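You operate a simulated robot arm through the tools that you are given. There is no shell and no other tool. Be economical: measure what you need, move in short steps, check, and stop when the job is done.

The job below is to be done with a simulated robot arm. You get a single attempt, and the scene is never put back.

JOB
Charge the yellow battery till it reads 100 % and put it away.
Fine: the charger is off while the battery goes on and comes off, and at the end; its own slot; tin shut.

Only the result counts: the job must be done as asked and must still hold three seconds after the hand-in. Knocking over, shifting, dropping, spilling or breaking anything else fails it.

ROBOT AND FRAMES
A 6-joint arm with a two-finger parallel gripper, fixed in place. Base frame: the origin is at the foot of the arm, x ahead of it, y to its left, z up; the work surface is at about z = 880. Lengths are in mm, angles in rad, forces in N, time in s.
With the tool pointing down near the work surface it reaches from about 240 to 640 mm from the base axis. Its first joint turns from -1.152 to 1.152 rad. Payload 2.7 kg.
Tool frame: the origin (TCP) lies between the finger pads and is the grasp point; the fingertips stand 23 mm ahead of it; z points along the fingers, y is the line along which they close. Largest opening 94 mm; finger width 38, thickness 10; the body of the gripper, 54 by 96 mm, starts 39 mm behind the TCP.
Orientation is that of the tool frame in the base frame, as a unit quaternion [w, x, y, z]. With the fingers straight down and closing along the base's y, the tool's x points along the base's -x, its y along +y and its z along -z.

CONTROLS
- The arm moves only by the tool nudge_tool. Its argument "rows" is one flat list of numbers, 7 for each row, row after row: the opening, from 0 (shut) to 1 (fully open), then the shift along the base's x, y, z in m, then the turn, a rotation vector about the base's x, y, z in rad. In form: [grip, dx, dy, dz, ax, ay, az, grip, dx, dy, dz, ax, ay, az, ...]. A call has 1 to 10 rows; each row is the pose to reach, as a shift and turn from the pose commanded when the call began. Each row takes 0.2 s and may step no farther than 50 mm and 0.15 rad from the row before; otherwise, or with a gripper value out of range, the whole call is refused. Where a pose cannot be reached the arm comes as near as it can. A force on the tool above 40 N (or 10 N above the force at the start of the call, whichever is more), or a blocked arm, ends the call early, and 0.2 s more pass. Each finger travels about 45 mm/s and halts on what it meets, pressing with about 29 N; the grip force reading is that of the motor and also rises with nothing between the fingers. The clock runs only during rows and for 0.2 s after the last one: add rows that repeat a pose to give the fingers time. It gives the time, the measured TCP pose, the force on the tool (base axes), the opening and the grip force at its end, in the units of the frame above (readings bear some noise), with the torque about the TCP (base axes, N m) and any sound that the robot's microphone picked up.
- Cameras (640 x 400 px; columns grow to the right, rows downward): "scene" is fixed at [84.5, -436.6, 1416.8]; the picture's right is [0.70, -0.71, 0.00], its down [-0.33, -0.33, -0.89] and it looks along [0.63, 0.62, -0.47] (base axes); focal length 312 px, centre (320, 200). "wrist" rides on the gripper at [86, 16, -74] in the tool frame; the picture's right is [-0.18, 0.98, 0.00], its down [-0.58, -0.11, -0.81] and it looks along [-0.79, -0.15, 0.59] (tool axes); focal length 243 px, centre (320, 200). There is no depth. A picture from a camera that has moved, and an enlarged one, comes with that camera's place and axes in the base frame and with its lens.
- grab_frame(camera): a new picture of that camera. The clock stands still meanwhile.
- inspect(camera, box): a new picture of the part [left, top, right, bottom] of that camera's present view, enlarged. The clock stands still meanwhile.
- sign_off(): hands the job in; it is judged then, once.

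Go step by step. Nothing tells you positions but the pictures and the camera data: compare them with the known pose of the tool, close in by small moves and look again before you grip or let go. The budget is 120 turns and 68 pictures, counting those below and the enlarged ones. Unless the task says otherwise, let go and move clear before handing in, and close with one line.

The tools are called as a command line: name --argument value ..., lists and objects as JSON in quotes. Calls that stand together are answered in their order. nudge_tool: Moves the arm, as the interface text tells. Its arguments: {"type":"object","properties":{"rows":{"type":"array"}},"required":["rows"]} The other tools are called the same way: grab_frame (camera) takes a picture; inspect (camera, box) takes an enlarged picture of a part of a camera's view; sign_off () hands the job in.

At the start:

```text
time_s: 0.0
ee_pos: [385.6, -38.9, 1284.2]
tool_rot: [0.0, -0.001, 1.0, 0.0]
force: [0.4, -0.6, -0.5]
wrist_torque: [-0.01, 0.02, 0.03]
finger_gap: 93.9
grasp_force: 0.1
```

scene: 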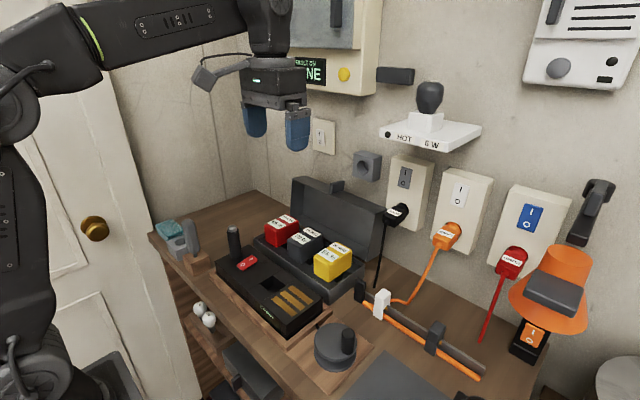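
wrist: 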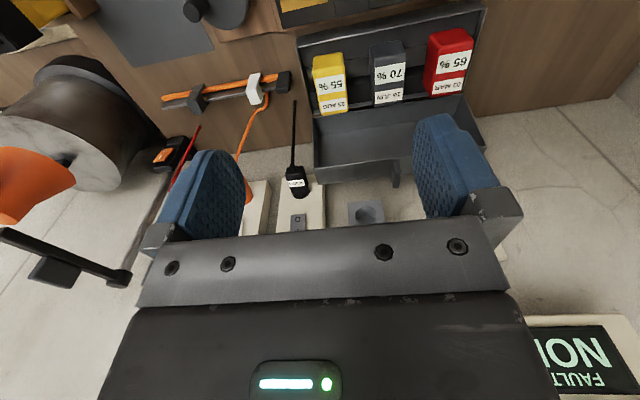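

I see a tin with three batteries (red 65 %, dark 70 %, yellow 55 %), a black charger in front of it, and three wall switches with cords. I'll look closer at the charger, the tin and the switches.

inspect --camera "scene" --box '[200, 170, 400, 345]'

inspect --camera "scene" --box '[340, 130, 600, 390]'

inspect --camera "wrist" --box '[140, 0, 500, 225]'

```text
2.29 times, centred on (300, 258) of scene
camera zoom: at [84.5, -436.6, 1416.8], right [0.7, -0.71, 0.0], down [-0.33, -0.33, -0.89], along [0.63, 0.62, -0.47], focal length 712 px, centre (366, 69)
```

zoom: 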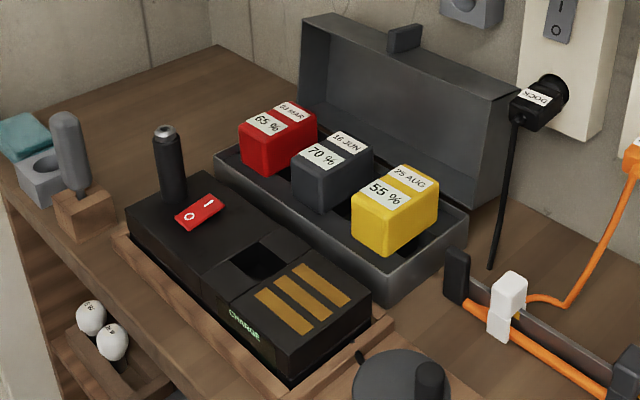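

```text
1.54 times, centred on (470, 260) of scene
camera zoom: at [84.5, -436.6, 1416.8], right [0.7, -0.71, 0.0], down [-0.33, -0.33, -0.89], along [0.63, 0.62, -0.47], focal length 480 px, centre (89, 108)
```

zoom: 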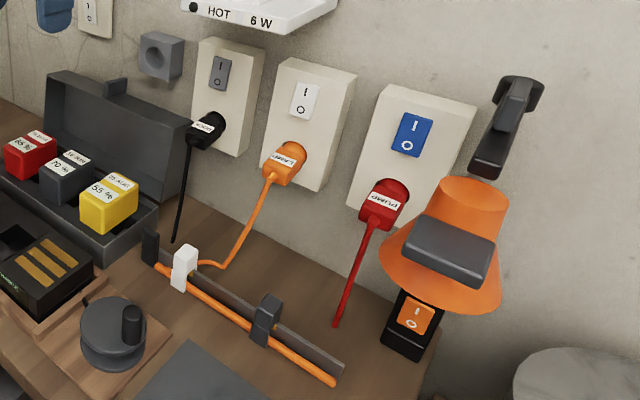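

```text
1.78 times, centred on (320, 112) of wrist
camera zoom: at [298.9, -23.3, 1359.8], right [0.18, 0.98, 0.0], down [0.58, -0.11, 0.81], along [0.79, -0.15, -0.59], focal length 431 px, centre (320, 356)
```

zoom: 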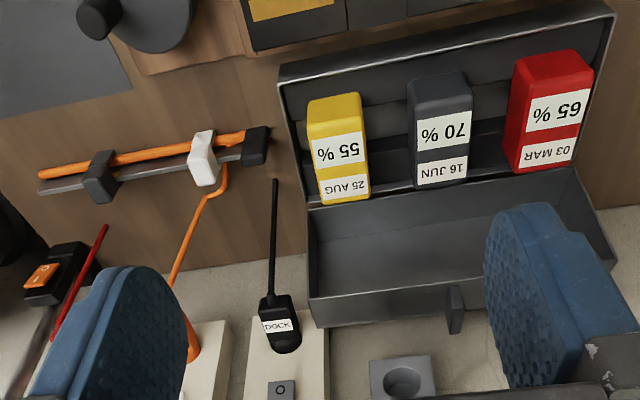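

The charger has a red rocker, an upright black post, a square hole and brass contacts. I'll move the tool back to look at it from above.

nudge_tool --rows '[1, -0.03, 0, 0, 0, 0.1, 0, 1, -0.06, 0, 0, 0, 0.2, 0, 1, -0.09, 0, 0, 0, 0.3, 0, 1, -0.1, 0, 0, 0, 0.4, 0]'

grab_frame --camera "wrist"

```text
time_s: 1.0
ee_pos: [280.6, -41.7, 1253.0]
tool_rot: [-0.198, 0.0, 0.98, 0.0]
force: [-1.3, 0.0, 0.7]
wrist_torque: [0.0, -0.04, -0.01]
finger_gap: 94.1
grasp_force: 0.0
out of reach, approached as far as the arm can: row 3, 4
```

```text
62 pictures are left
camera wrist: at [230.7, -24.6, 1356.3], right [0.17, 0.98, -0.07], down [0.85, -0.11, 0.52], along [0.5, -0.15, -0.85], focal length 243 px, centre (320, 200)
```

wrist: 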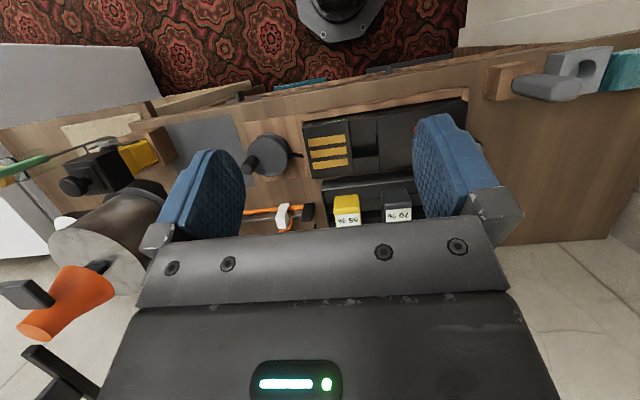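

The charger is now in view; I'll enlarge it.

inspect --camera "wrist" --box '[240, 80, 480, 230]'

inspect --camera "scene" --box '[205, 215, 335, 345]'

inspect --camera "scene" --box '[340, 145, 470, 265]'

```text
2.67 times, centred on (360, 155) of wrist
camera zoom: at [230.7, -24.6, 1356.3], right [0.17, 0.98, -0.07], down [0.85, -0.11, 0.52], along [0.5, -0.15, -0.85], focal length 647 px, centre (213, 320)
```

zoom: 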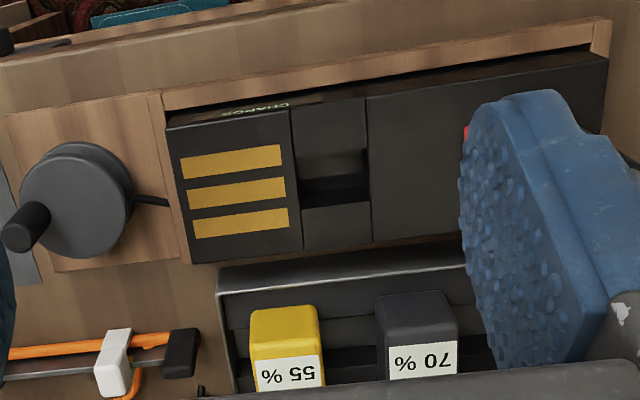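

```text
3.08 times, centred on (270, 280) of scene
camera zoom: at [84.5, -436.6, 1416.8], right [0.7, -0.71, 0.0], down [-0.33, -0.33, -0.89], along [0.63, 0.62, -0.47], focal length 959 px, centre (474, -46)
```

zoom: 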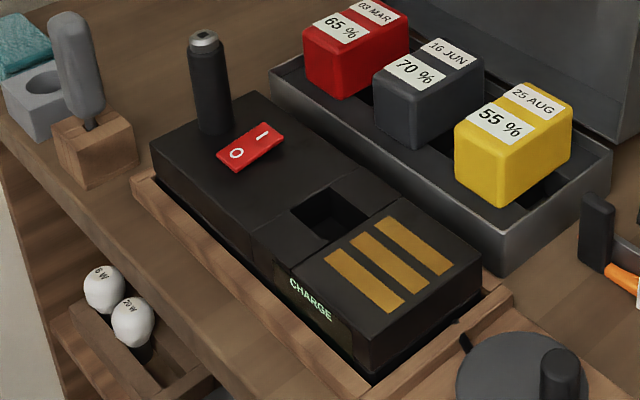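

```text
3.33 times, centred on (405, 205) of scene
camera zoom: at [84.5, -436.6, 1416.8], right [0.7, -0.71, 0.0], down [-0.33, -0.33, -0.89], along [0.63, 0.62, -0.47], focal length 1039 px, centre (37, 183)
```

zoom: 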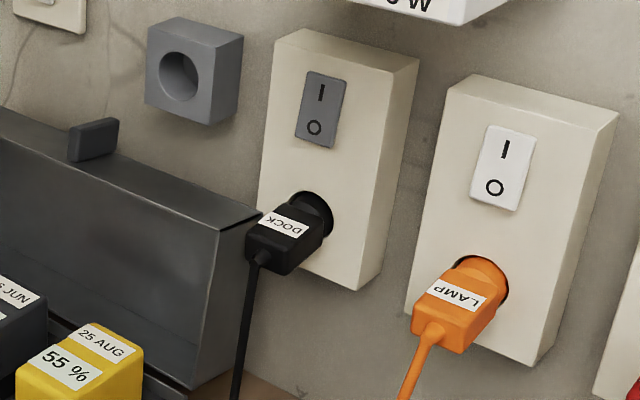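

Next I'll shift the view to see the rocker, post and hole clearly.

nudge_tool --rows '[1, 0, 0.04, -0.04, 0, 0, 0, 1, 0, 0.08, -0.08, 0, 0, 0, 1, 0, 0.1, -0.1, 0, 0, 0]'

grab_frame --camera "wrist"

```text
refused: row 1 steps farther than a row can; nothing moved
```

```text
58 pictures are left
camera wrist: at [230.7, -24.6, 1356.3], right [0.17, 0.98, -0.07], down [0.85, -0.11, 0.52], along [0.5, -0.15, -0.85], focal length 243 px, centre (320, 200)
```

wrist: 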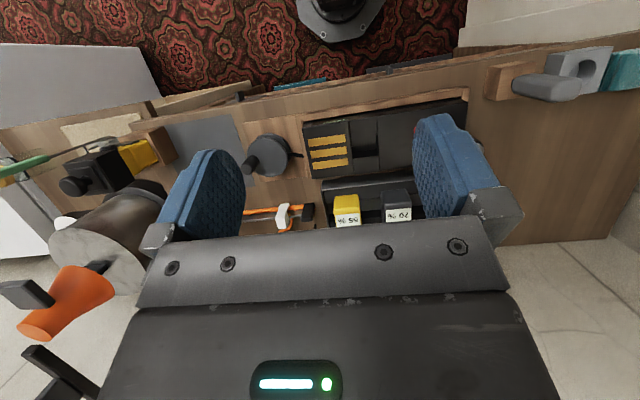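

That step was too large. I'll retry with smaller steps and take pictures only after the move succeeds.

nudge_tool --rows '[1, 0, 0.03, -0.03, 0, 0, 0, 1, 0, 0.06, -0.06, 0, 0, 0, 1, 0, 0.09, -0.09, 0, 0, 0, 1, 0, 0.11, -0.12, 0, 0, 0]'

```text
time_s: 2.0
ee_pos: [283.8, 70.0, 1129.9]
tool_rot: [-0.198, 0.0, 0.98, 0.0]
force: [-0.2, 0.0, 1.0]
wrist_torque: [-0.01, 0.02, -0.01]
finger_gap: 94.0
grasp_force: 0.2
```

inspect --camera "wrist" --box '[150, 0, 470, 200]'

```text
2.00 times, centred on (310, 100) of wrist
camera zoom: at [231.8, 87.0, 1233.1], right [0.17, 0.98, -0.07], down [0.85, -0.11, 0.52], along [0.5, -0.15, -0.85], focal length 485 px, centre (340, 400)
```

zoom: 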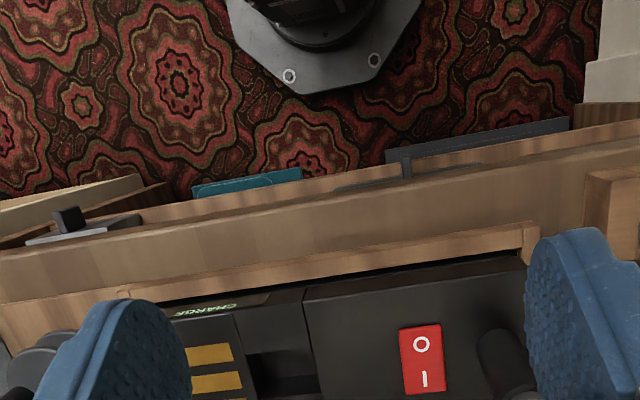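

The rocker is at about (375, 94). I'll raise back up for a fuller view of the charger and tin.

nudge_tool --rows '[1, 0.01, -0.01, 0.04, 0, 0, 0, 1, 0.01, -0.02, 0.08, 0, 0, 0, 1, 0.01, -0.02, 0.11, 0, 0, 0]'

inspect --camera "wrist" --box '[200, 80, 440, 230]'

```text
time_s: 2.8
ee_pos: [292.7, 49.6, 1238.7]
tool_rot: [-0.198, 0.0, 0.98, 0.0]
force: [-0.5, -0.3, 0.1]
wrist_torque: [0.04, -0.01, 0.02]
finger_gap: 94.1
grasp_force: 0.1
```

```text
2.67 times, centred on (320, 155) of wrist
camera zoom: at [241.3, 65.9, 1342.8], right [0.17, 0.98, -0.07], down [0.85, -0.11, 0.52], along [0.5, -0.15, -0.85], focal length 647 px, centre (320, 320)
```

zoom: 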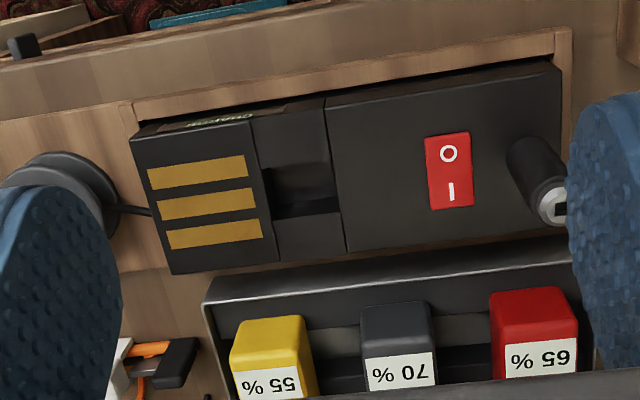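

The well between the contact block and the rocker block is about 40 x 40 mm, centred near (381, -3). I'll go forward to look straight down into the well and the tin.

nudge_tool --rows '[1, 0.04, -0.02, 0, 0, 0, 0, 1, 0.08, -0.04, 0, 0, 0, 0, 1, 0.11, -0.05, 0, 0, 0, 0, 1, 0.11, -0.05, 0, 0, 0, 0]'

inspect --camera "wrist" --box '[200, 0, 480, 200]'

```text
time_s: 3.8
ee_pos: [396.0, -0.7, 1221.9]
tool_rot: [-0.197, 0.0, 0.98, 0.0]
force: [0.5, -1.2, 0.2]
wrist_torque: [0.05, 0.04, 0.0]
finger_gap: 93.9
grasp_force: 0.0
out of reach, approached as far as the arm can: row 2, 3, 4
```

```text
2.00 times, centred on (340, 100) of wrist
camera zoom: at [343.4, 15.2, 1325.0], right [0.17, 0.98, -0.07], down [0.85, -0.11, 0.52], along [0.5, -0.15, -0.85], focal length 485 px, centre (280, 400)
```

zoom: 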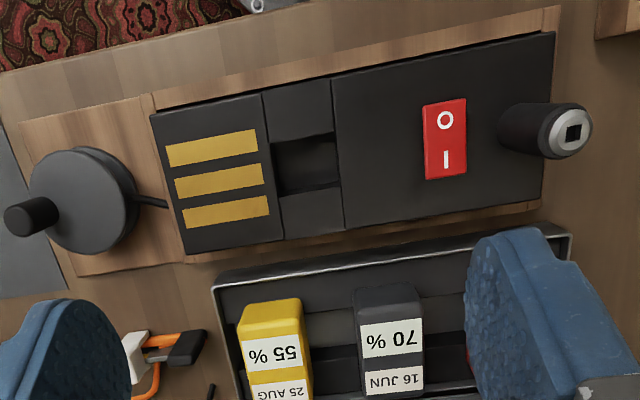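

Now I'll undo the tilt to see the tin's slots and battery tops.

nudge_tool --rows '[1, 0.0, 0, 0, 0, -0.13, 0, 1, 0, 0, 0, 0, -0.26, 0, 1, 0, 0, 0, 0, -0.4, 0, 1, 0, 0, 0, 0, -0.4, 0]'

inspect --camera "wrist" --box '[200, 0, 480, 200]'

```text
time_s: 4.8
ee_pos: [393.9, -0.4, 1221.1]
tool_rot: [0.001, 0.0, 1.0, 0.0]
force: [0.1, -0.8, -0.7]
wrist_torque: [-0.01, 0.02, -0.03]
finger_gap: 94.2
grasp_force: 0.0
```

```text
2.00 times, centred on (340, 100) of wrist
camera zoom: at [307.4, 15.8, 1297.4], right [0.18, 0.98, 0.0], down [0.58, -0.11, 0.81], along [0.79, -0.15, -0.59], focal length 485 px, centre (280, 400)
```

zoom: 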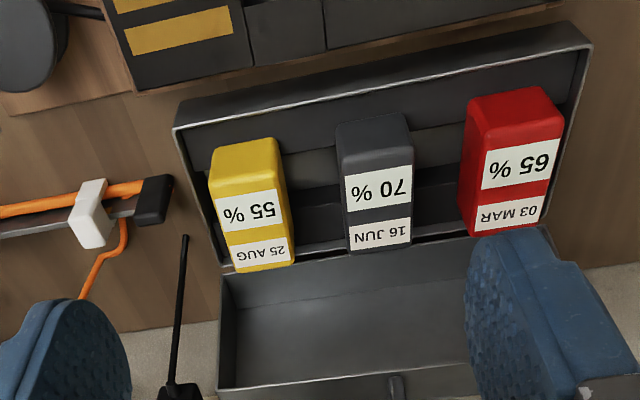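

The yellow battery is about 53 x 79 mm, top near z 960, centred near (527, -47). I'll check how the rockers are tilted.

inspect --camera "scene" --box '[225, 222, 305, 272]'

inspect --camera "scene" --box '[385, 155, 485, 220]'

inspect --camera "scene" --box '[255, 265, 335, 325]'

```text
8.00 times, centred on (265, 247) of scene
camera zoom: at [84.5, -436.6, 1416.8], right [0.7, -0.71, 0.0], down [-0.33, -0.33, -0.89], along [0.63, 0.62, -0.47], focal length 2493 px, centre (760, -176)
```

zoom: 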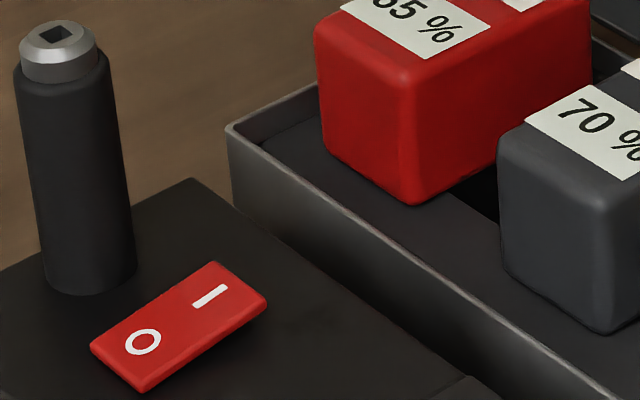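

```text
6.15 times, centred on (435, 188) of scene
camera zoom: at [84.5, -436.6, 1416.8], right [0.7, -0.71, 0.0], down [-0.33, -0.33, -0.89], along [0.63, 0.62, -0.47], focal length 1918 px, centre (-388, 277)
```

zoom: 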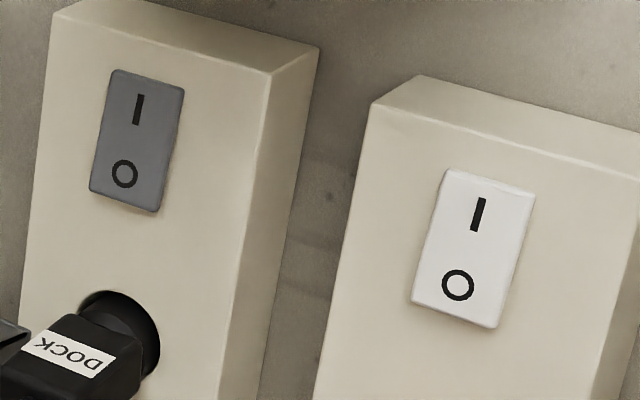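

```text
6.67 times, centred on (295, 295) of scene
camera zoom: at [84.5, -436.6, 1416.8], right [0.7, -0.71, 0.0], down [-0.33, -0.33, -0.89], along [0.63, 0.62, -0.47], focal length 2078 px, centre (487, -433)
```

zoom: 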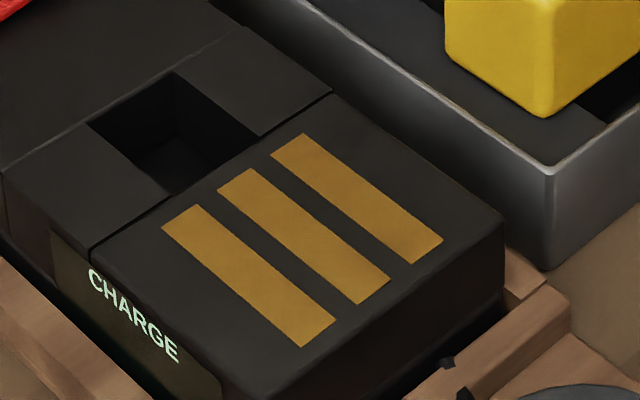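

The red rocker appears off (I end raised) and the wall DOCK switch appears on. I'll move above the yellow battery with a part-open gripper.

nudge_tool --rows '[0.85, 0.027, -0.009, -0.03, 0, 0, 0, 0.8, 0.054, -0.018, -0.06, 0, 0, 0, 0.78, 0.081, -0.027, -0.09, 0, 0, 0, 0.78, 0.108, -0.037, -0.12, 0, 0, 0, 0.78, 0.133, -0.047, -0.15, 0, 0, 0, 0.78, 0.133, -0.047, -0.18, 0, 0, 0, 0.78, 0.133, -0.047, -0.18, 0, 0, 0]'

grab_frame --camera "wrist"

grab_frame --camera "scene"

```text
time_s: 6.4
ee_pos: [528.7, -52.0, 1042.3]
tool_rot: [0.001, 0.0, 1.0, -0.001]
force: [0.5, 0.3, 0.7]
wrist_torque: [0.03, -0.02, 0.0]
finger_gap: 73.3
grasp_force: 0.1
```

```text
50 pictures are left
camera wrist: at [443.1, -35.8, 1118.4], right [0.18, 0.98, 0.0], down [0.58, -0.11, 0.81], along [0.79, -0.15, -0.59], focal length 243 px, centre (320, 200)
```

wrist: 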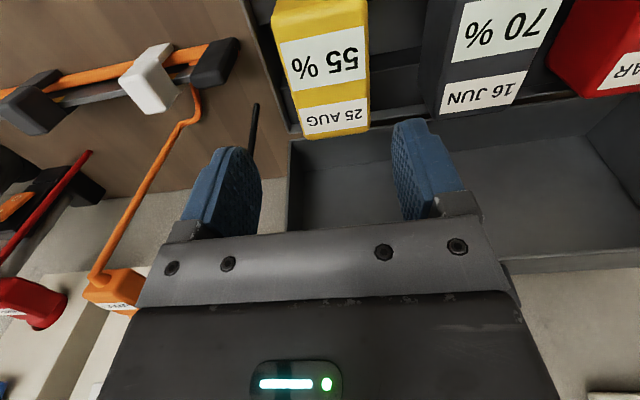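

```text
49 pictures are left
```

scene: 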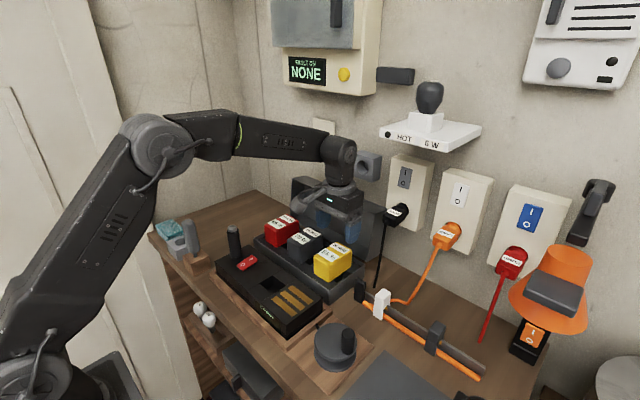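

Battery centre is about 4.5 mm to +y of the tool. I'll descend over it, not below the tin's rim.

nudge_tool --rows '[0.78, 0, 0.0045, -0.04, 0, 0, 0, 0.78, 0, 0.0045, -0.07, 0, 0, 0, 0.78, 0, 0.0045, -0.07, 0, 0, 0]'

grab_frame --camera "wrist"

inspect --camera "scene" --box '[250, 150, 410, 300]'

```text
time_s: 7.2
ee_pos: [531.3, -44.3, 969.5]
tool_rot: [0.0, 0.0, 1.0, 0.0]
force: [0.0, 0.6, -0.5]
wrist_torque: [0.0, 0.01, -0.04]
finger_gap: 73.5
grasp_force: 0.1
```

```text
48 pictures are left
camera wrist: at [444.5, -28.6, 1046.1], right [0.18, 0.98, 0.0], down [0.58, -0.11, 0.81], along [0.79, -0.15, -0.59], focal length 243 px, centre (320, 200)
```

wrist: 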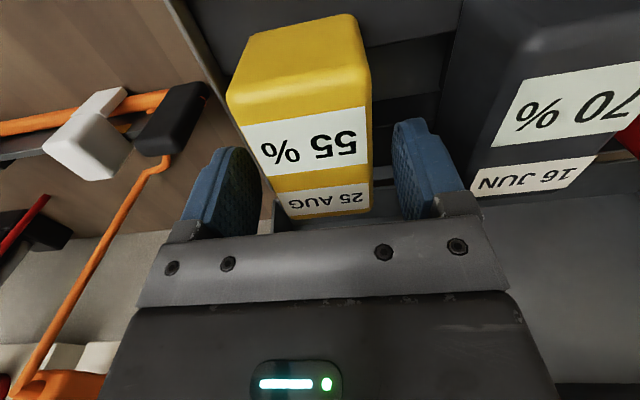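

```text
2.67 times, centred on (330, 225) of scene
camera zoom: at [84.5, -436.6, 1416.8], right [0.7, -0.71, 0.0], down [-0.33, -0.33, -0.89], along [0.63, 0.62, -0.47], focal length 831 px, centre (293, 133)
```

zoom: 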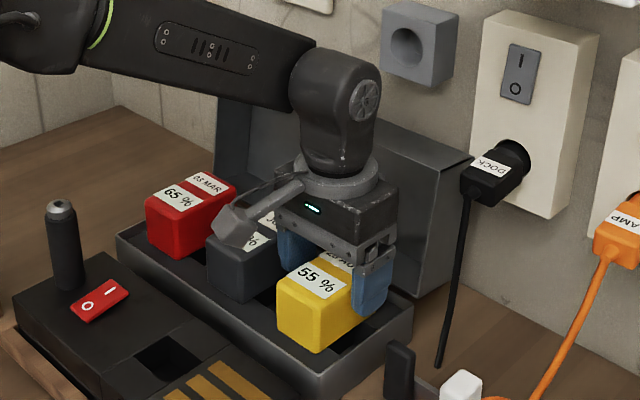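

Fingers straddle the battery. I'll lower 25 mm, close and check.

nudge_tool --rows '[0.78, -0.002, -0.002, -0.025, 0, 0, 0, 0.65, -0.002, -0.002, -0.025, 0, 0, 0, 0.5, -0.002, -0.002, -0.025, 0, 0, 0, 0.4, -0.002, -0.002, -0.025, 0, 0, 0, 0.4, -0.002, -0.002, -0.025, 0, 0, 0]'

```text
time_s: 8.4
ee_pos: [527.1, -48.0, 944.3]
tool_rot: [-0.002, 0.0, 1.0, 0.001]
force: [0.1, 0.7, 0.1]
wrist_torque: [0.08, -0.1, 0.1]
finger_gap: 52.1
grasp_force: 29.1
```

Gripped at 52 mm. Lifting straight up in short steps.

nudge_tool --rows '[0.4, 0, 0, 0.02, 0, 0, 0, 0.4, 0, 0, 0.05, 0, 0, 0, 0.4, 0, 0, 0.08, 0, 0, 0, 0.4, 0, 0, 0.11, 0, 0, 0]'

inspect --camera "scene" --box '[220, 140, 400, 320]'

grab_frame --camera "wrist"

```text
time_s: 9.4
ee_pos: [526.4, -49.1, 1057.1]
tool_rot: [0.001, 0.0, 1.0, 0.0]
force: [-0.3, -0.9, -3.2]
wrist_torque: [0.02, 0.0, 0.01]
finger_gap: 51.7
grasp_force: 28.5
```

```text
2.22 times, centred on (310, 230) of scene
camera zoom: at [84.5, -436.6, 1416.8], right [0.7, -0.71, 0.0], down [-0.33, -0.33, -0.89], along [0.63, 0.62, -0.47], focal length 693 px, centre (342, 133)
```

zoom: 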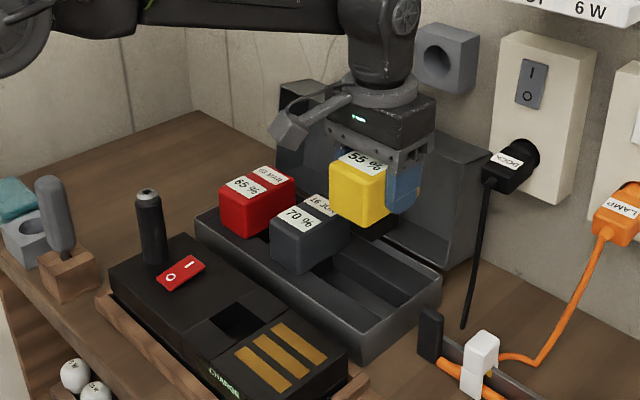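

```text
45 pictures are left
camera wrist: at [439.7, -32.8, 1133.7], right [0.18, 0.98, 0.0], down [0.58, -0.11, 0.81], along [0.79, -0.15, -0.59], focal length 243 px, centre (320, 200)
```

wrist: 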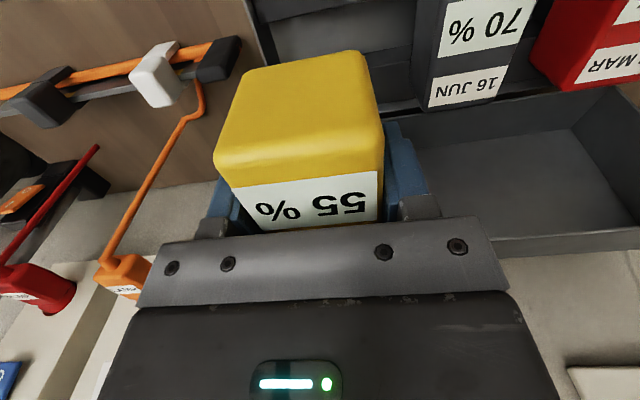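

Something dark protrudes beneath the battery's rear, possibly a foot that fits the dock's well. I'll lift higher and look at the underside.

nudge_tool --rows '[0.4, -0.03, 0, 0.03, 0, 0, 0, 0.4, -0.06, 0, 0.06, 0, 0, 0, 0.4, -0.09, 0, 0.09, 0, 0, 0, 0.4, -0.12, 0, 0.12, 0, 0, 0, 0.4, -0.12, 0, 0.12, 0, 0, 0]'

inspect --camera "scene" --box '[240, 100, 380, 220]'

inspect --camera "scene" --box '[240, 200, 380, 320]'

```text
time_s: 10.6
ee_pos: [403.6, -50.1, 1176.4]
tool_rot: [0.0, 0.0, 1.0, 0.0]
force: [0.1, 0.6, -2.9]
wrist_torque: [0.0, -0.03, -0.02]
finger_gap: 52.1
grasp_force: 28.9
```

```text
3.33 times, centred on (310, 160) of scene
camera zoom: at [84.5, -436.6, 1416.8], right [0.7, -0.71, 0.0], down [-0.33, -0.33, -0.89], along [0.63, 0.62, -0.47], focal length 1039 px, centre (353, 333)
```

zoom: 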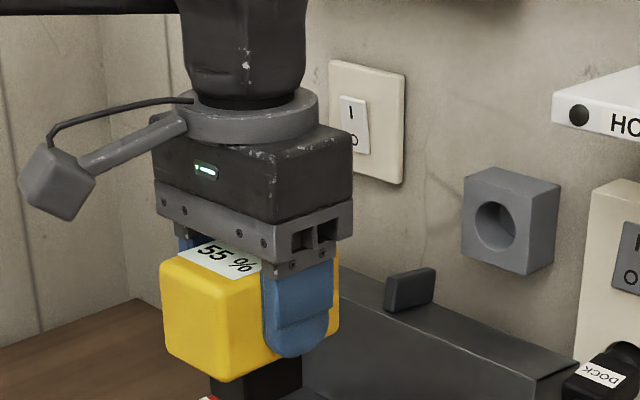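

```text
3.33 times, centred on (310, 260) of scene
camera zoom: at [84.5, -436.6, 1416.8], right [0.7, -0.71, 0.0], down [-0.33, -0.33, -0.89], along [0.63, 0.62, -0.47], focal length 1039 px, centre (353, 0)
```

zoom: 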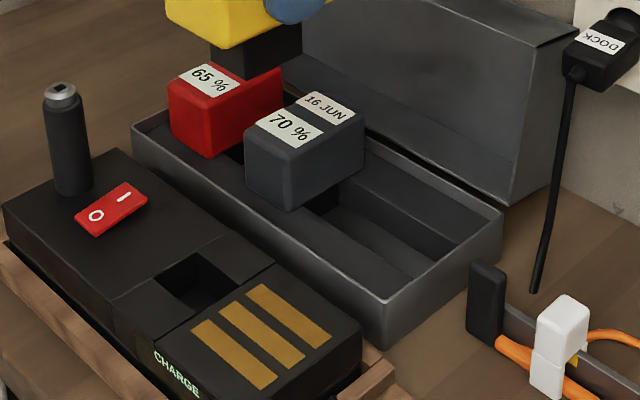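

The battery has a black foot underneath; I need its exact size and offset. I'll tilt the battery so its underside faces the scene camera.

nudge_tool --rows '[0.4, 0, 0, 0.03, -0.1, 0.1, 0, 0.4, 0, 0, 0.06, -0.2, 0.2, 0, 0.4, 0, 0, 0.06, -0.3, 0.3, 0, 0.4, 0, 0, 0.06, -0.4, 0.4, 0, 0.4, 0, 0, 0.06, -0.5, 0.5, 0, 0.4, 0, 0, 0.06, -0.6, 0.6, 0, 0.4, 0, 0, 0.06, -0.6, 0.6, 0]'

inspect --camera "scene" --box '[220, 60, 400, 200]'

```text
time_s: 12.2
ee_pos: [386.7, -68.0, 1194.9]
tool_rot: [-0.29, -0.001, 0.912, -0.292]
force: [0.3, -0.8, -2.8]
wrist_torque: [0.04, -0.03, 0.0]
finger_gap: 51.8
grasp_force: 29.1
out of reach, approached as far as the arm can: row 5, 6, 7
```

```text
2.86 times, centred on (310, 130) of scene
camera zoom: at [84.5, -436.6, 1416.8], right [0.7, -0.71, 0.0], down [-0.33, -0.33, -0.89], along [0.63, 0.62, -0.47], focal length 890 px, centre (349, 400)
```

zoom: 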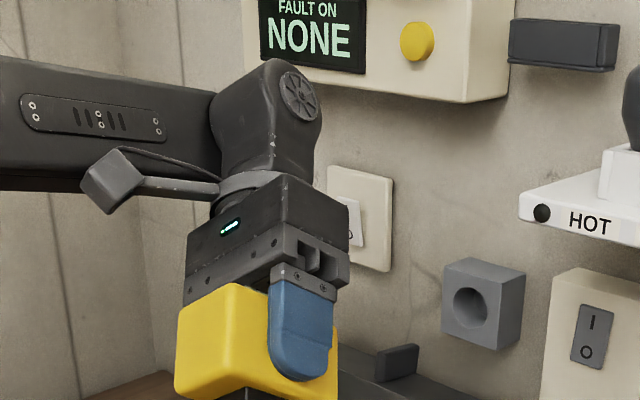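

inspect --camera "scene" --box '[250, 140, 370, 240]'

```text
4.00 times, centred on (310, 190) of scene
camera zoom: at [84.5, -436.6, 1416.8], right [0.7, -0.71, 0.0], down [-0.33, -0.33, -0.89], along [0.63, 0.62, -0.47], focal length 1247 px, centre (360, 240)
```

zoom: 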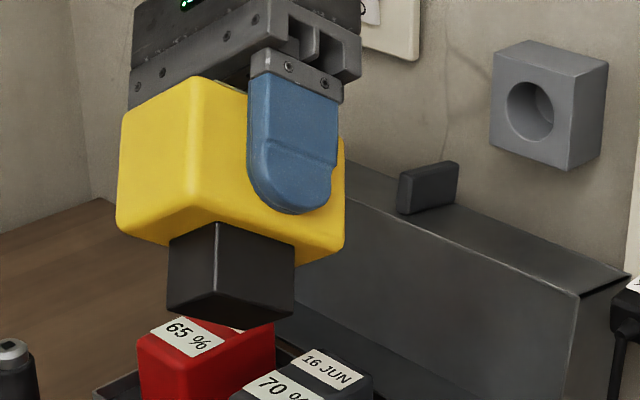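

The foot is about 40 x 28 x 25 mm, centred under the body with its long side along the battery's long side. The well is about 43 (y) x 34 (x), so the battery must be turned 90°. I'll undo the tilt first.

nudge_tool --rows '[0.4, 0, 0, -0.01, 0.1, -0.1, 0, 0.4, 0, 0, -0.02, 0.2, -0.2, 0, 0.4, 0, 0, -0.03, 0.3, -0.3, 0, 0.4, 0, 0, -0.04, 0.4, -0.4, 0, 0.4, 0, 0, -0.05, 0.5, -0.5, 0, 0.4, 0, 0, -0.06, 0.6, -0.6, 0, 0.4, 0, 0, -0.06, 0.6, -0.6, 0]'

nudge_tool --rows '[0.4, 0, 0, 0, 0, 0, 0.14, 0.4, 0, 0, 0, 0, 0, 0.28, 0.4, 0, 0, 0, 0, 0, 0.42, 0.4, 0, 0, 0, 0, 0, 0.56, 0.4, 0, 0, 0, 0, 0, 0.7, 0.4, 0, 0, 0, 0, 0, 0.84, 0.4, 0, 0, 0, 0, 0, 0.98]'

```text
time_s: 13.8
ee_pos: [386.5, -66.9, 1138.5]
tool_rot: [0.001, 0.001, 1.0, 0.002]
force: [-0.2, -0.5, -3.9]
wrist_torque: [0.02, 0.01, -0.02]
finger_gap: 51.7
grasp_force: 28.9
```

```text
time_s: 15.4
ee_pos: [387.2, -68.6, 1137.3]
tool_rot: [0.0, -0.471, 0.882, 0.0]
force: [-0.1, -0.5, -3.2]
wrist_torque: [0.04, -0.01, 0.0]
finger_gap: 51.7
grasp_force: 29.4
```

Continuing the yaw and moving above the well.

nudge_tool --rows '[0.4, 0, 0.015, -0.02, 0, 0, 0.14, 0.4, -0.003, 0.03, -0.04, 0, 0, 0.28, 0.4, -0.006, 0.045, -0.06, 0, 0, 0.42, 0.4, -0.009, 0.062, -0.075, 0, 0, 0.5908, 0.4, -0.009, 0.062, -0.075, 0, 0, 0.5908]'

grab_frame --camera "wrist"

inspect --camera "scene" --box '[200, 150, 360, 330]'

```text
refused: row 4 steps farther than a row can; nothing moved
```

```text
40 pictures are left
camera wrist: at [325.6, -131.3, 1213.1], right [-0.72, 0.7, 0.0], down [0.41, 0.42, 0.81], along [0.56, 0.58, -0.59], focal length 243 px, centre (320, 200)
```

wrist: 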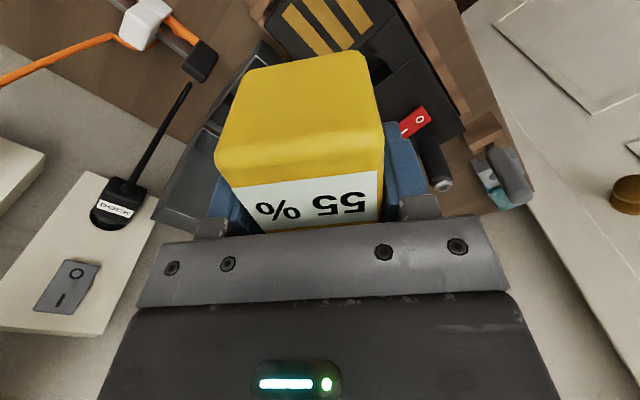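

```text
2.22 times, centred on (280, 240) of scene
camera zoom: at [84.5, -436.6, 1416.8], right [0.7, -0.71, 0.0], down [-0.33, -0.33, -0.89], along [0.63, 0.62, -0.47], focal length 693 px, centre (409, 111)
```

zoom: 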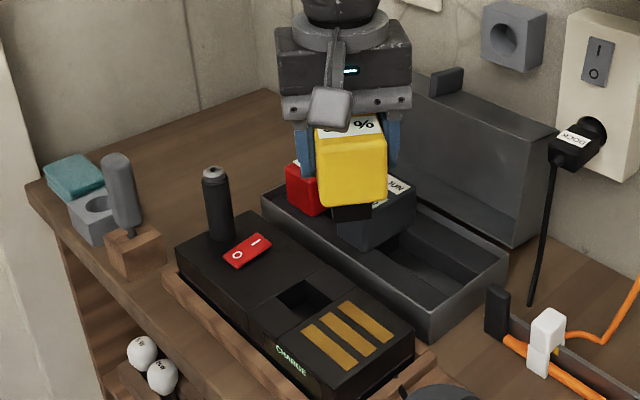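

The last step's turn was too large. Repeating with finer steps.

nudge_tool --rows '[0.4, 0, 0.015, -0.02, 0, 0, 0.14, 0.4, -0.003, 0.03, -0.04, 0, 0, 0.28, 0.4, -0.006, 0.045, -0.06, 0, 0, 0.42, 0.4, -0.009, 0.055, -0.075, 0, 0, 0.52, 0.4, -0.009, 0.062, -0.075, 0, 0, 0.5908, 0.4, -0.009, 0.062, -0.075, 0, 0, 0.5908]'

inspect --camera "scene" --box '[200, 180, 340, 330]'

grab_frame --camera "wrist"

```text
time_s: 16.8
ee_pos: [378.4, -5.1, 1061.1]
tool_rot: [0.0, 0.708, -0.706, -0.001]
force: [0.0, 0.0, -3.4]
wrist_torque: [0.03, 0.0, -0.01]
finger_gap: 51.9
grasp_force: 29.1
```

```text
2.67 times, centred on (270, 255) of scene
camera zoom: at [84.5, -436.6, 1416.8], right [0.7, -0.71, 0.0], down [-0.33, -0.33, -0.89], along [0.63, 0.62, -0.47], focal length 831 px, centre (453, 53)
```

zoom: 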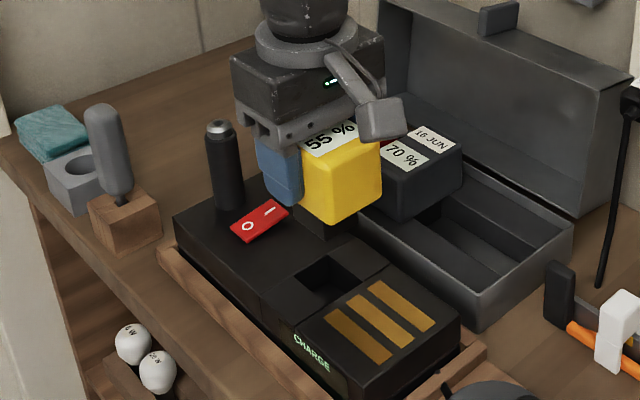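

```text
37 pictures are left
camera wrist: at [361.6, -92.4, 1137.0], right [-0.98, 0.18, 0.0], down [0.11, 0.58, 0.81], along [0.15, 0.79, -0.59], focal length 243 px, centre (320, 200)
```

wrist: 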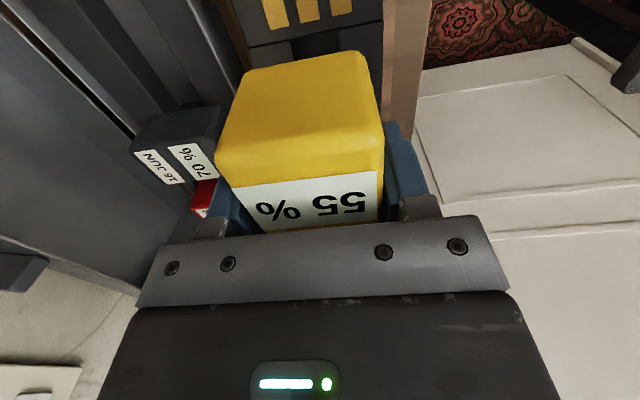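

Lowering to just above the well to check the alignment.

nudge_tool --rows '[0.4, 0, 0, -0.03, 0, 0, 0, 0.4, 0, 0, -0.057, 0, 0, 0, 0.4, 0, 0, -0.057, 0, 0, 0]'

inspect --camera "scene" --box '[240, 225, 320, 305]'

```text
time_s: 17.6
ee_pos: [379.5, -4.0, 1004.9]
tool_rot: [-0.001, -0.706, 0.708, -0.001]
force: [0.5, 0.3, -2.7]
wrist_torque: [-0.03, 0.04, 0.02]
finger_gap: 51.9
grasp_force: 29.2
```

```text
5.00 times, centred on (280, 265) of scene
camera zoom: at [84.5, -436.6, 1416.8], right [0.7, -0.71, 0.0], down [-0.33, -0.33, -0.89], along [0.63, 0.62, -0.47], focal length 1558 px, centre (520, -125)
```

zoom: 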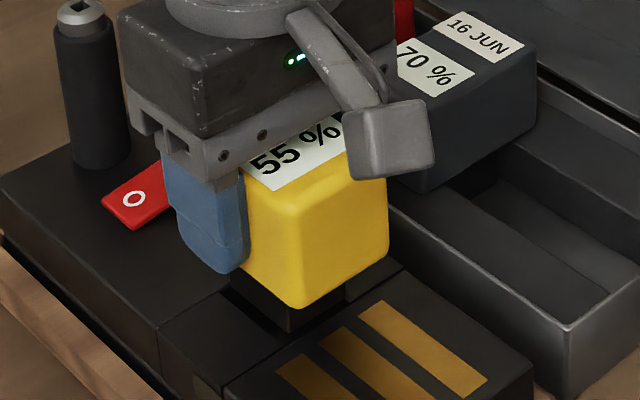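

The foot appears about 4 mm short in x and 8 mm short in y of the well. I'll correct it and descend a little.

nudge_tool --rows '[0.4, 0.003, 0.007, 0, 0, 0, 0, 0.4, 0.003, 0.007, -0.008, 0, 0, 0, 0.4, 0.003, 0.007, -0.008, 0, 0, 0]'

inspect --camera "scene" --box '[250, 250, 310, 310]'

```text
time_s: 18.4
ee_pos: [380.5, 2.8, 996.4]
tool_rot: [0.0, -0.707, 0.707, 0.0]
force: [0.3, 0.5, -2.4]
wrist_torque: [0.01, -0.01, 0.01]
finger_gap: 51.9
grasp_force: 29.1
```

```text
6.67 times, centred on (280, 280) of scene
camera zoom: at [84.5, -436.6, 1416.8], right [0.7, -0.71, 0.0], down [-0.33, -0.33, -0.89], along [0.63, 0.62, -0.47], focal length 2078 px, centre (587, -333)
```

zoom: 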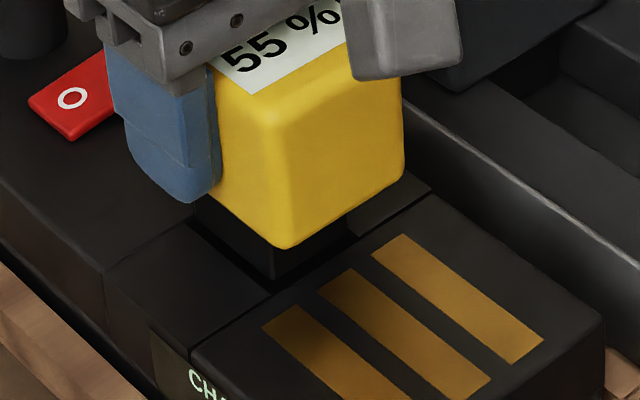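

I need the true height. Descending in small steps while watching the force.

nudge_tool --rows '[0.4, 0, 0, -0.002, 0, 0, 0, 0.4, 0, 0, -0.004, 0, 0, 0, 0.4, 0, 0, -0.004, 0, 0, 0]'

nudge_tool --rows '[0.4, 0, 0, -0.001, 0, 0, 0, 0.4, 0, 0, -0.002, 0, 0, 0, 0.4, 0, 0, -0.002, 0, 0, 0]'

inspect --camera "scene" --box '[255, 260, 300, 305]'

```text
time_s: 19.2
ee_pos: [381.9, 1.6, 992.0]
tool_rot: [0.0, -0.707, 0.708, 0.0]
force: [0.5, -0.4, -4.1]
wrist_torque: [0.0, 0.0, -0.01]
finger_gap: 51.8
grasp_force: 28.9
```

```text
time_s: 20.0
ee_pos: [380.7, -0.1, 990.1]
tool_rot: [-0.001, 0.707, -0.707, 0.0]
force: [-0.5, -0.6, -4.0]
wrist_torque: [-0.02, 0.0, -0.02]
finger_gap: 51.8
grasp_force: 29.1
```

```text
8.89 times, centred on (278, 282) of scene
camera zoom: at [84.5, -436.6, 1416.8], right [0.7, -0.71, 0.0], down [-0.33, -0.33, -0.89], along [0.63, 0.62, -0.47], focal length 2770 px, centre (698, -533)
```

zoom: 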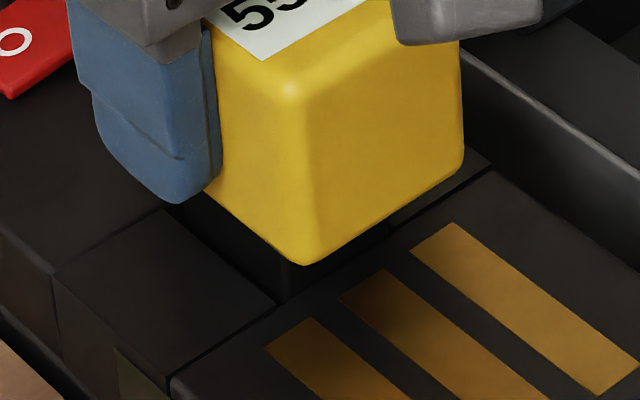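

No contact yet, and the foot appears to be within the well outline. Continuing down gently.

nudge_tool --rows '[0.4, 0, 0, -0.0015, 0, 0, 0, 0.4, 0, 0, -0.003, 0, 0, 0, 0.4, 0, 0, -0.003, 0, 0, 0]'

nudge_tool --rows '[0.4, 0, 0, -0.0015, 0, 0, 0, 0.4, 0, 0, -0.003, 0, 0, 0, 0.4, 0, 0, -0.003, 0, 0, 0]'

```text
time_s: 20.8
ee_pos: [380.5, 2.7, 987.1]
tool_rot: [0.0, 0.708, -0.707, 0.001]
force: [0.2, -0.7, -3.1]
wrist_torque: [0.02, 0.02, 0.0]
finger_gap: 52.2
grasp_force: 28.6
```

```text
time_s: 21.6
ee_pos: [381.6, 2.5, 982.8]
tool_rot: [0.0, -0.707, 0.707, 0.0]
force: [0.1, -0.4, -3.0]
wrist_torque: [-0.01, -0.01, 0.01]
finger_gap: 51.7
grasp_force: 28.8
```

Still free; the foot is likely entering. Another few mm, then a look.

nudge_tool --rows '[0.4, 0, 0, -0.0015, 0, 0, 0, 0.4, 0, 0, -0.003, 0, 0, 0, 0.4, 0, 0, -0.0045, 0, 0, 0, 0.4, 0, 0, -0.0045, 0, 0, 0]'

inspect --camera "scene" --box '[240, 240, 320, 320]'

```text
time_s: 22.6
ee_pos: [380.9, -1.0, 981.2]
tool_rot: [0.0, 0.707, -0.707, 0.0]
force: [0.3, 0.7, -3.0]
wrist_torque: [-0.01, 0.01, 0.02]
finger_gap: 51.9
grasp_force: 29.3
```

```text
5.00 times, centred on (280, 280) of scene
camera zoom: at [84.5, -436.6, 1416.8], right [0.7, -0.71, 0.0], down [-0.33, -0.33, -0.89], along [0.63, 0.62, -0.47], focal length 1558 px, centre (520, -200)
```

zoom: 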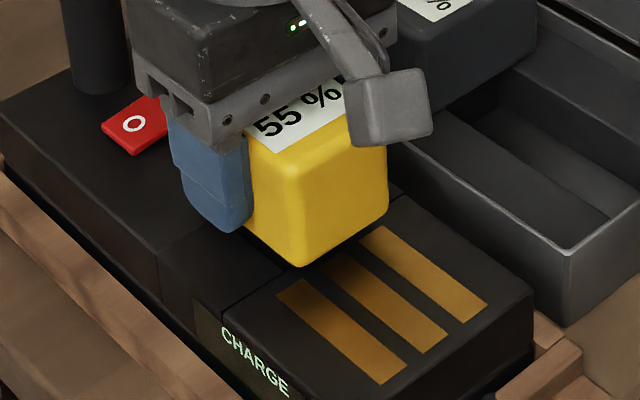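

The foot is in the well. Lowering further until seating force appears.

nudge_tool --rows '[0.4, 0, 0, -0.002, 0, 0, 0, 0.4, 0, 0, -0.004, 0, 0, 0, 0.4, 0, 0, -0.006, 0, 0, 0, 0.4, 0, 0, -0.006, 0, 0, 0]'

nudge_tool --rows '[0.4, 0, 0, -0.001, 0, 0, 0, 0.4, 0, 0, -0.002, 0, 0, 0, 0.4, 0, 0, -0.004, 0, 0, 0, 0.4, 0, 0, -0.004, 0, 0, 0]'

nudge_tool --rows '[0.4, 0, 0, -0.001, 0, 0, 0, 0.4, 0, 0, -0.002, 0, 0, 0, 0.4, 0, 0, -0.003, 0, 0, 0, 0.4, 0, 0, -0.003, 0, 0, 0]'

```text
time_s: 23.6
ee_pos: [380.6, 0.4, 974.6]
tool_rot: [0.0, -0.707, 0.707, 0.0]
force: [-0.4, 0.5, -2.8]
wrist_torque: [-0.01, 0.0, -0.07]
finger_gap: 52.0
grasp_force: 29.3
```

```text
time_s: 24.6
ee_pos: [381.4, 0.6, 970.1]
tool_rot: [0.0, -0.707, 0.707, 0.0]
force: [0.8, -0.1, -4.2]
wrist_torque: [-0.02, 0.0, 0.01]
finger_gap: 51.7
grasp_force: 29.1
```

```text
time_s: 25.6
ee_pos: [382.0, 1.4, 968.0]
tool_rot: [0.0, 0.707, -0.707, 0.0]
force: [0.1, -0.3, -3.6]
wrist_torque: [-0.02, -0.01, -0.03]
finger_gap: 52.1
grasp_force: 29.1
```

nudge_tool --rows '[0.4, 0, 0, -0.001, 0, 0, 0, 0.4, 0, 0, -0.002, 0, 0, 0, 0.4, 0, 0, -0.003, 0, 0, 0, 0.4, 0, 0, -0.003, 0, 0, 0]'

inspect --camera "scene" --box '[240, 240, 320, 320]'

```text
time_s: 26.6
ee_pos: [382.7, 1.8, 966.0]
tool_rot: [-0.002, 0.707, -0.707, 0.001]
force: [-5.0, -2.0, 22.5]
wrist_torque: [0.44, 0.83, -0.04]
finger_gap: 52.3
grasp_force: 28.8
```

```text
5.00 times, centred on (280, 280) of scene
camera zoom: at [84.1, -436.6, 1416.8], right [0.7, -0.71, 0.0], down [-0.33, -0.33, -0.89], along [0.63, 0.62, -0.46], focal length 1558 px, centre (520, -200)
```

zoom: 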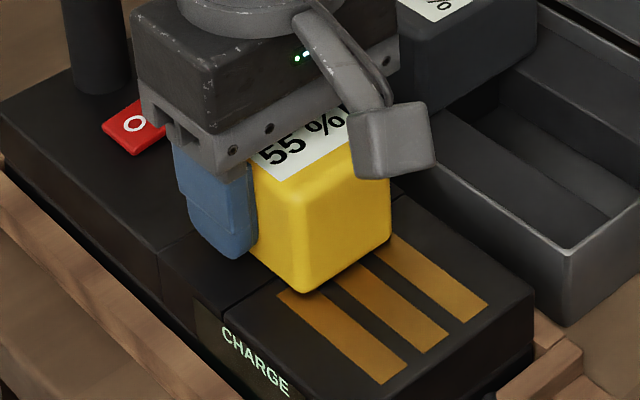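

Seated with 22 N contact at z≈966, as expected. Releasing and lifting clear.

nudge_tool --rows '[0.4, 0, 0, 0.001, 0, 0, 0, 0.6, 0, 0, 0.001, 0, 0, 0, 0.75, 0, 0, 0.001, 0, 0, 0, 0.75, 0, 0, 0.001, 0, 0, 0, 0.75, 0, 0, 0.03, 0, 0, 0, 0.75, 0, 0, 0.07, 0, 0, 0, 0.75, 0, 0, 0.11, 0, 0, 0, 0.75, 0, 0, 0.11, 0, 0, 0]'

inspect --camera "scene" --box '[210, 215, 350, 335]'

grab_frame --camera "wrist"

```text
time_s: 28.4
ee_pos: [383.3, -0.5, 1072.8]
tool_rot: [0.0, 0.707, -0.707, 0.0]
force: [-0.2, 0.5, -0.1]
wrist_torque: [-0.01, 0.01, -0.01]
finger_gap: 70.3
grasp_force: 0.3
```

```text
3.33 times, centred on (280, 275) of scene
camera zoom: at [84.5, -436.6, 1416.8], right [0.7, -0.71, 0.0], down [-0.33, -0.33, -0.89], along [0.63, 0.62, -0.47], focal length 1039 px, centre (453, -50)
```

zoom: 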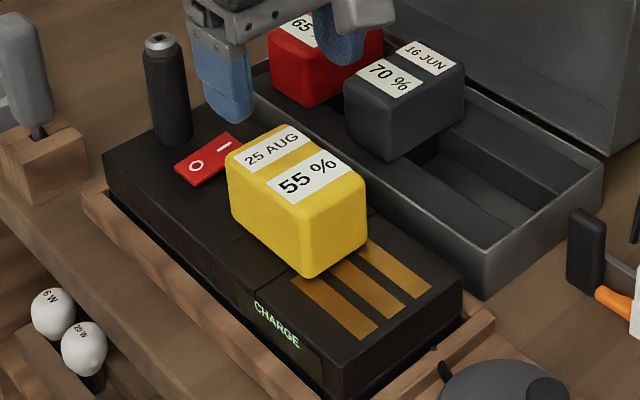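

```text
30 pictures are left
camera wrist: at [366.8, -87.0, 1148.6], right [-0.98, 0.18, 0.0], down [0.11, 0.58, 0.81], along [0.15, 0.79, -0.59], focal length 243 px, centre (320, 200)
```

wrist: 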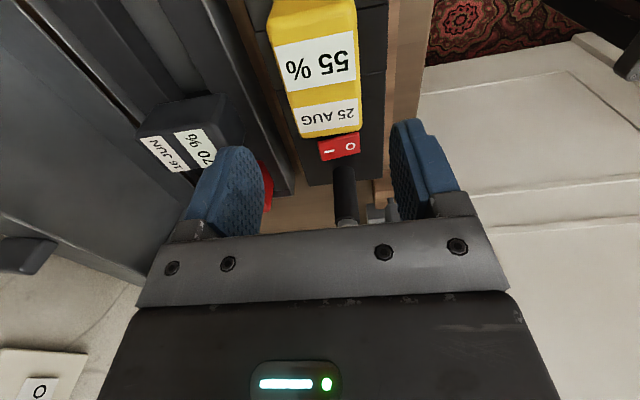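

The battery is seated. Now to press the "I" end (+x end, near (396, 85)) of the red rocker with closed fingers, staying clear of the post at y≈138.

nudge_tool --rows '[0.5, 0.004, 0.025, 0, 0, 0, 0, 0.2, 0.008, 0.05, 0, 0, 0, 0, 0, 0.013, 0.079, 0, 0, 0, 0, 0, 0.013, 0.079, 0, 0, 0, 0, 0, 0.013, 0.079, -0.04, 0, 0, 0, 0, 0.013, 0.079, -0.07, 0, 0, 0, 0, 0.013, 0.079, -0.085, 0, 0, 0, 0, 0.013, 0.079, -0.085, 0, 0, 0]'

inspect --camera "scene" --box '[210, 205, 330, 305]'

grab_frame --camera "wrist"

```text
time_s: 30.2
ee_pos: [394.3, 79.5, 988.9]
tool_rot: [-0.001, 0.707, -0.707, 0.0]
force: [0.0, 0.5, -0.4]
wrist_torque: [-0.06, 0.04, 0.01]
finger_gap: 0.1
grasp_force: 28.9
```

```text
4.00 times, centred on (270, 255) of scene
camera zoom: at [84.5, -436.6, 1416.8], right [0.7, -0.71, 0.0], down [-0.33, -0.33, -0.89], along [0.63, 0.62, -0.47], focal length 1247 px, centre (520, -20)
```

zoom: 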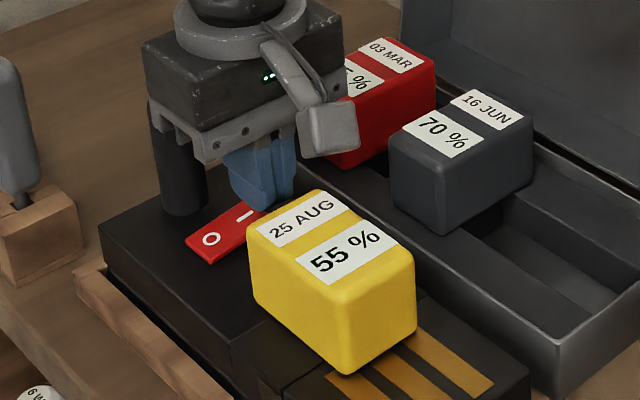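

```text
28 pictures are left
camera wrist: at [377.6, -8.1, 1064.5], right [-0.98, 0.18, 0.0], down [0.11, 0.58, 0.81], along [0.15, 0.79, -0.59], focal length 243 px, centre (320, 200)
```

wrist: 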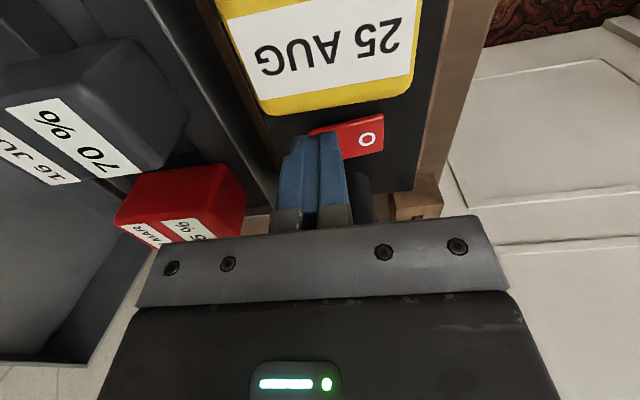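

The fingertips are over the "I" end. Pressing down gradually.

nudge_tool --rows '[0, 0, 0, -0.01, 0, 0, 0, 0, 0, 0, -0.015, 0, 0, 0, 0, 0, 0, -0.018, 0, 0, 0, 0, 0, 0, -0.018, 0, 0, 0]'

nudge_tool --rows '[0, 0, 0, -0.002, 0, 0, 0, 0, 0, 0, -0.003, 0, 0, 0, 0, 0, 0, -0.003, 0, 0, 0]'

```text
time_s: 31.2
ee_pos: [392.8, 77.8, 970.7]
tool_rot: [0.001, -0.707, 0.707, 0.0]
force: [0.6, -0.8, -0.3]
wrist_torque: [-0.01, 0.01, 0.02]
finger_gap: 0.0
grasp_force: 29.2
```

```text
time_s: 32.0
ee_pos: [394.6, 79.8, 968.5]
tool_rot: [0.0, -0.707, 0.708, 0.001]
force: [0.5, -1.3, 1.7]
wrist_torque: [-0.01, -0.01, 0.0]
finger_gap: 0.0
grasp_force: 29.3
```

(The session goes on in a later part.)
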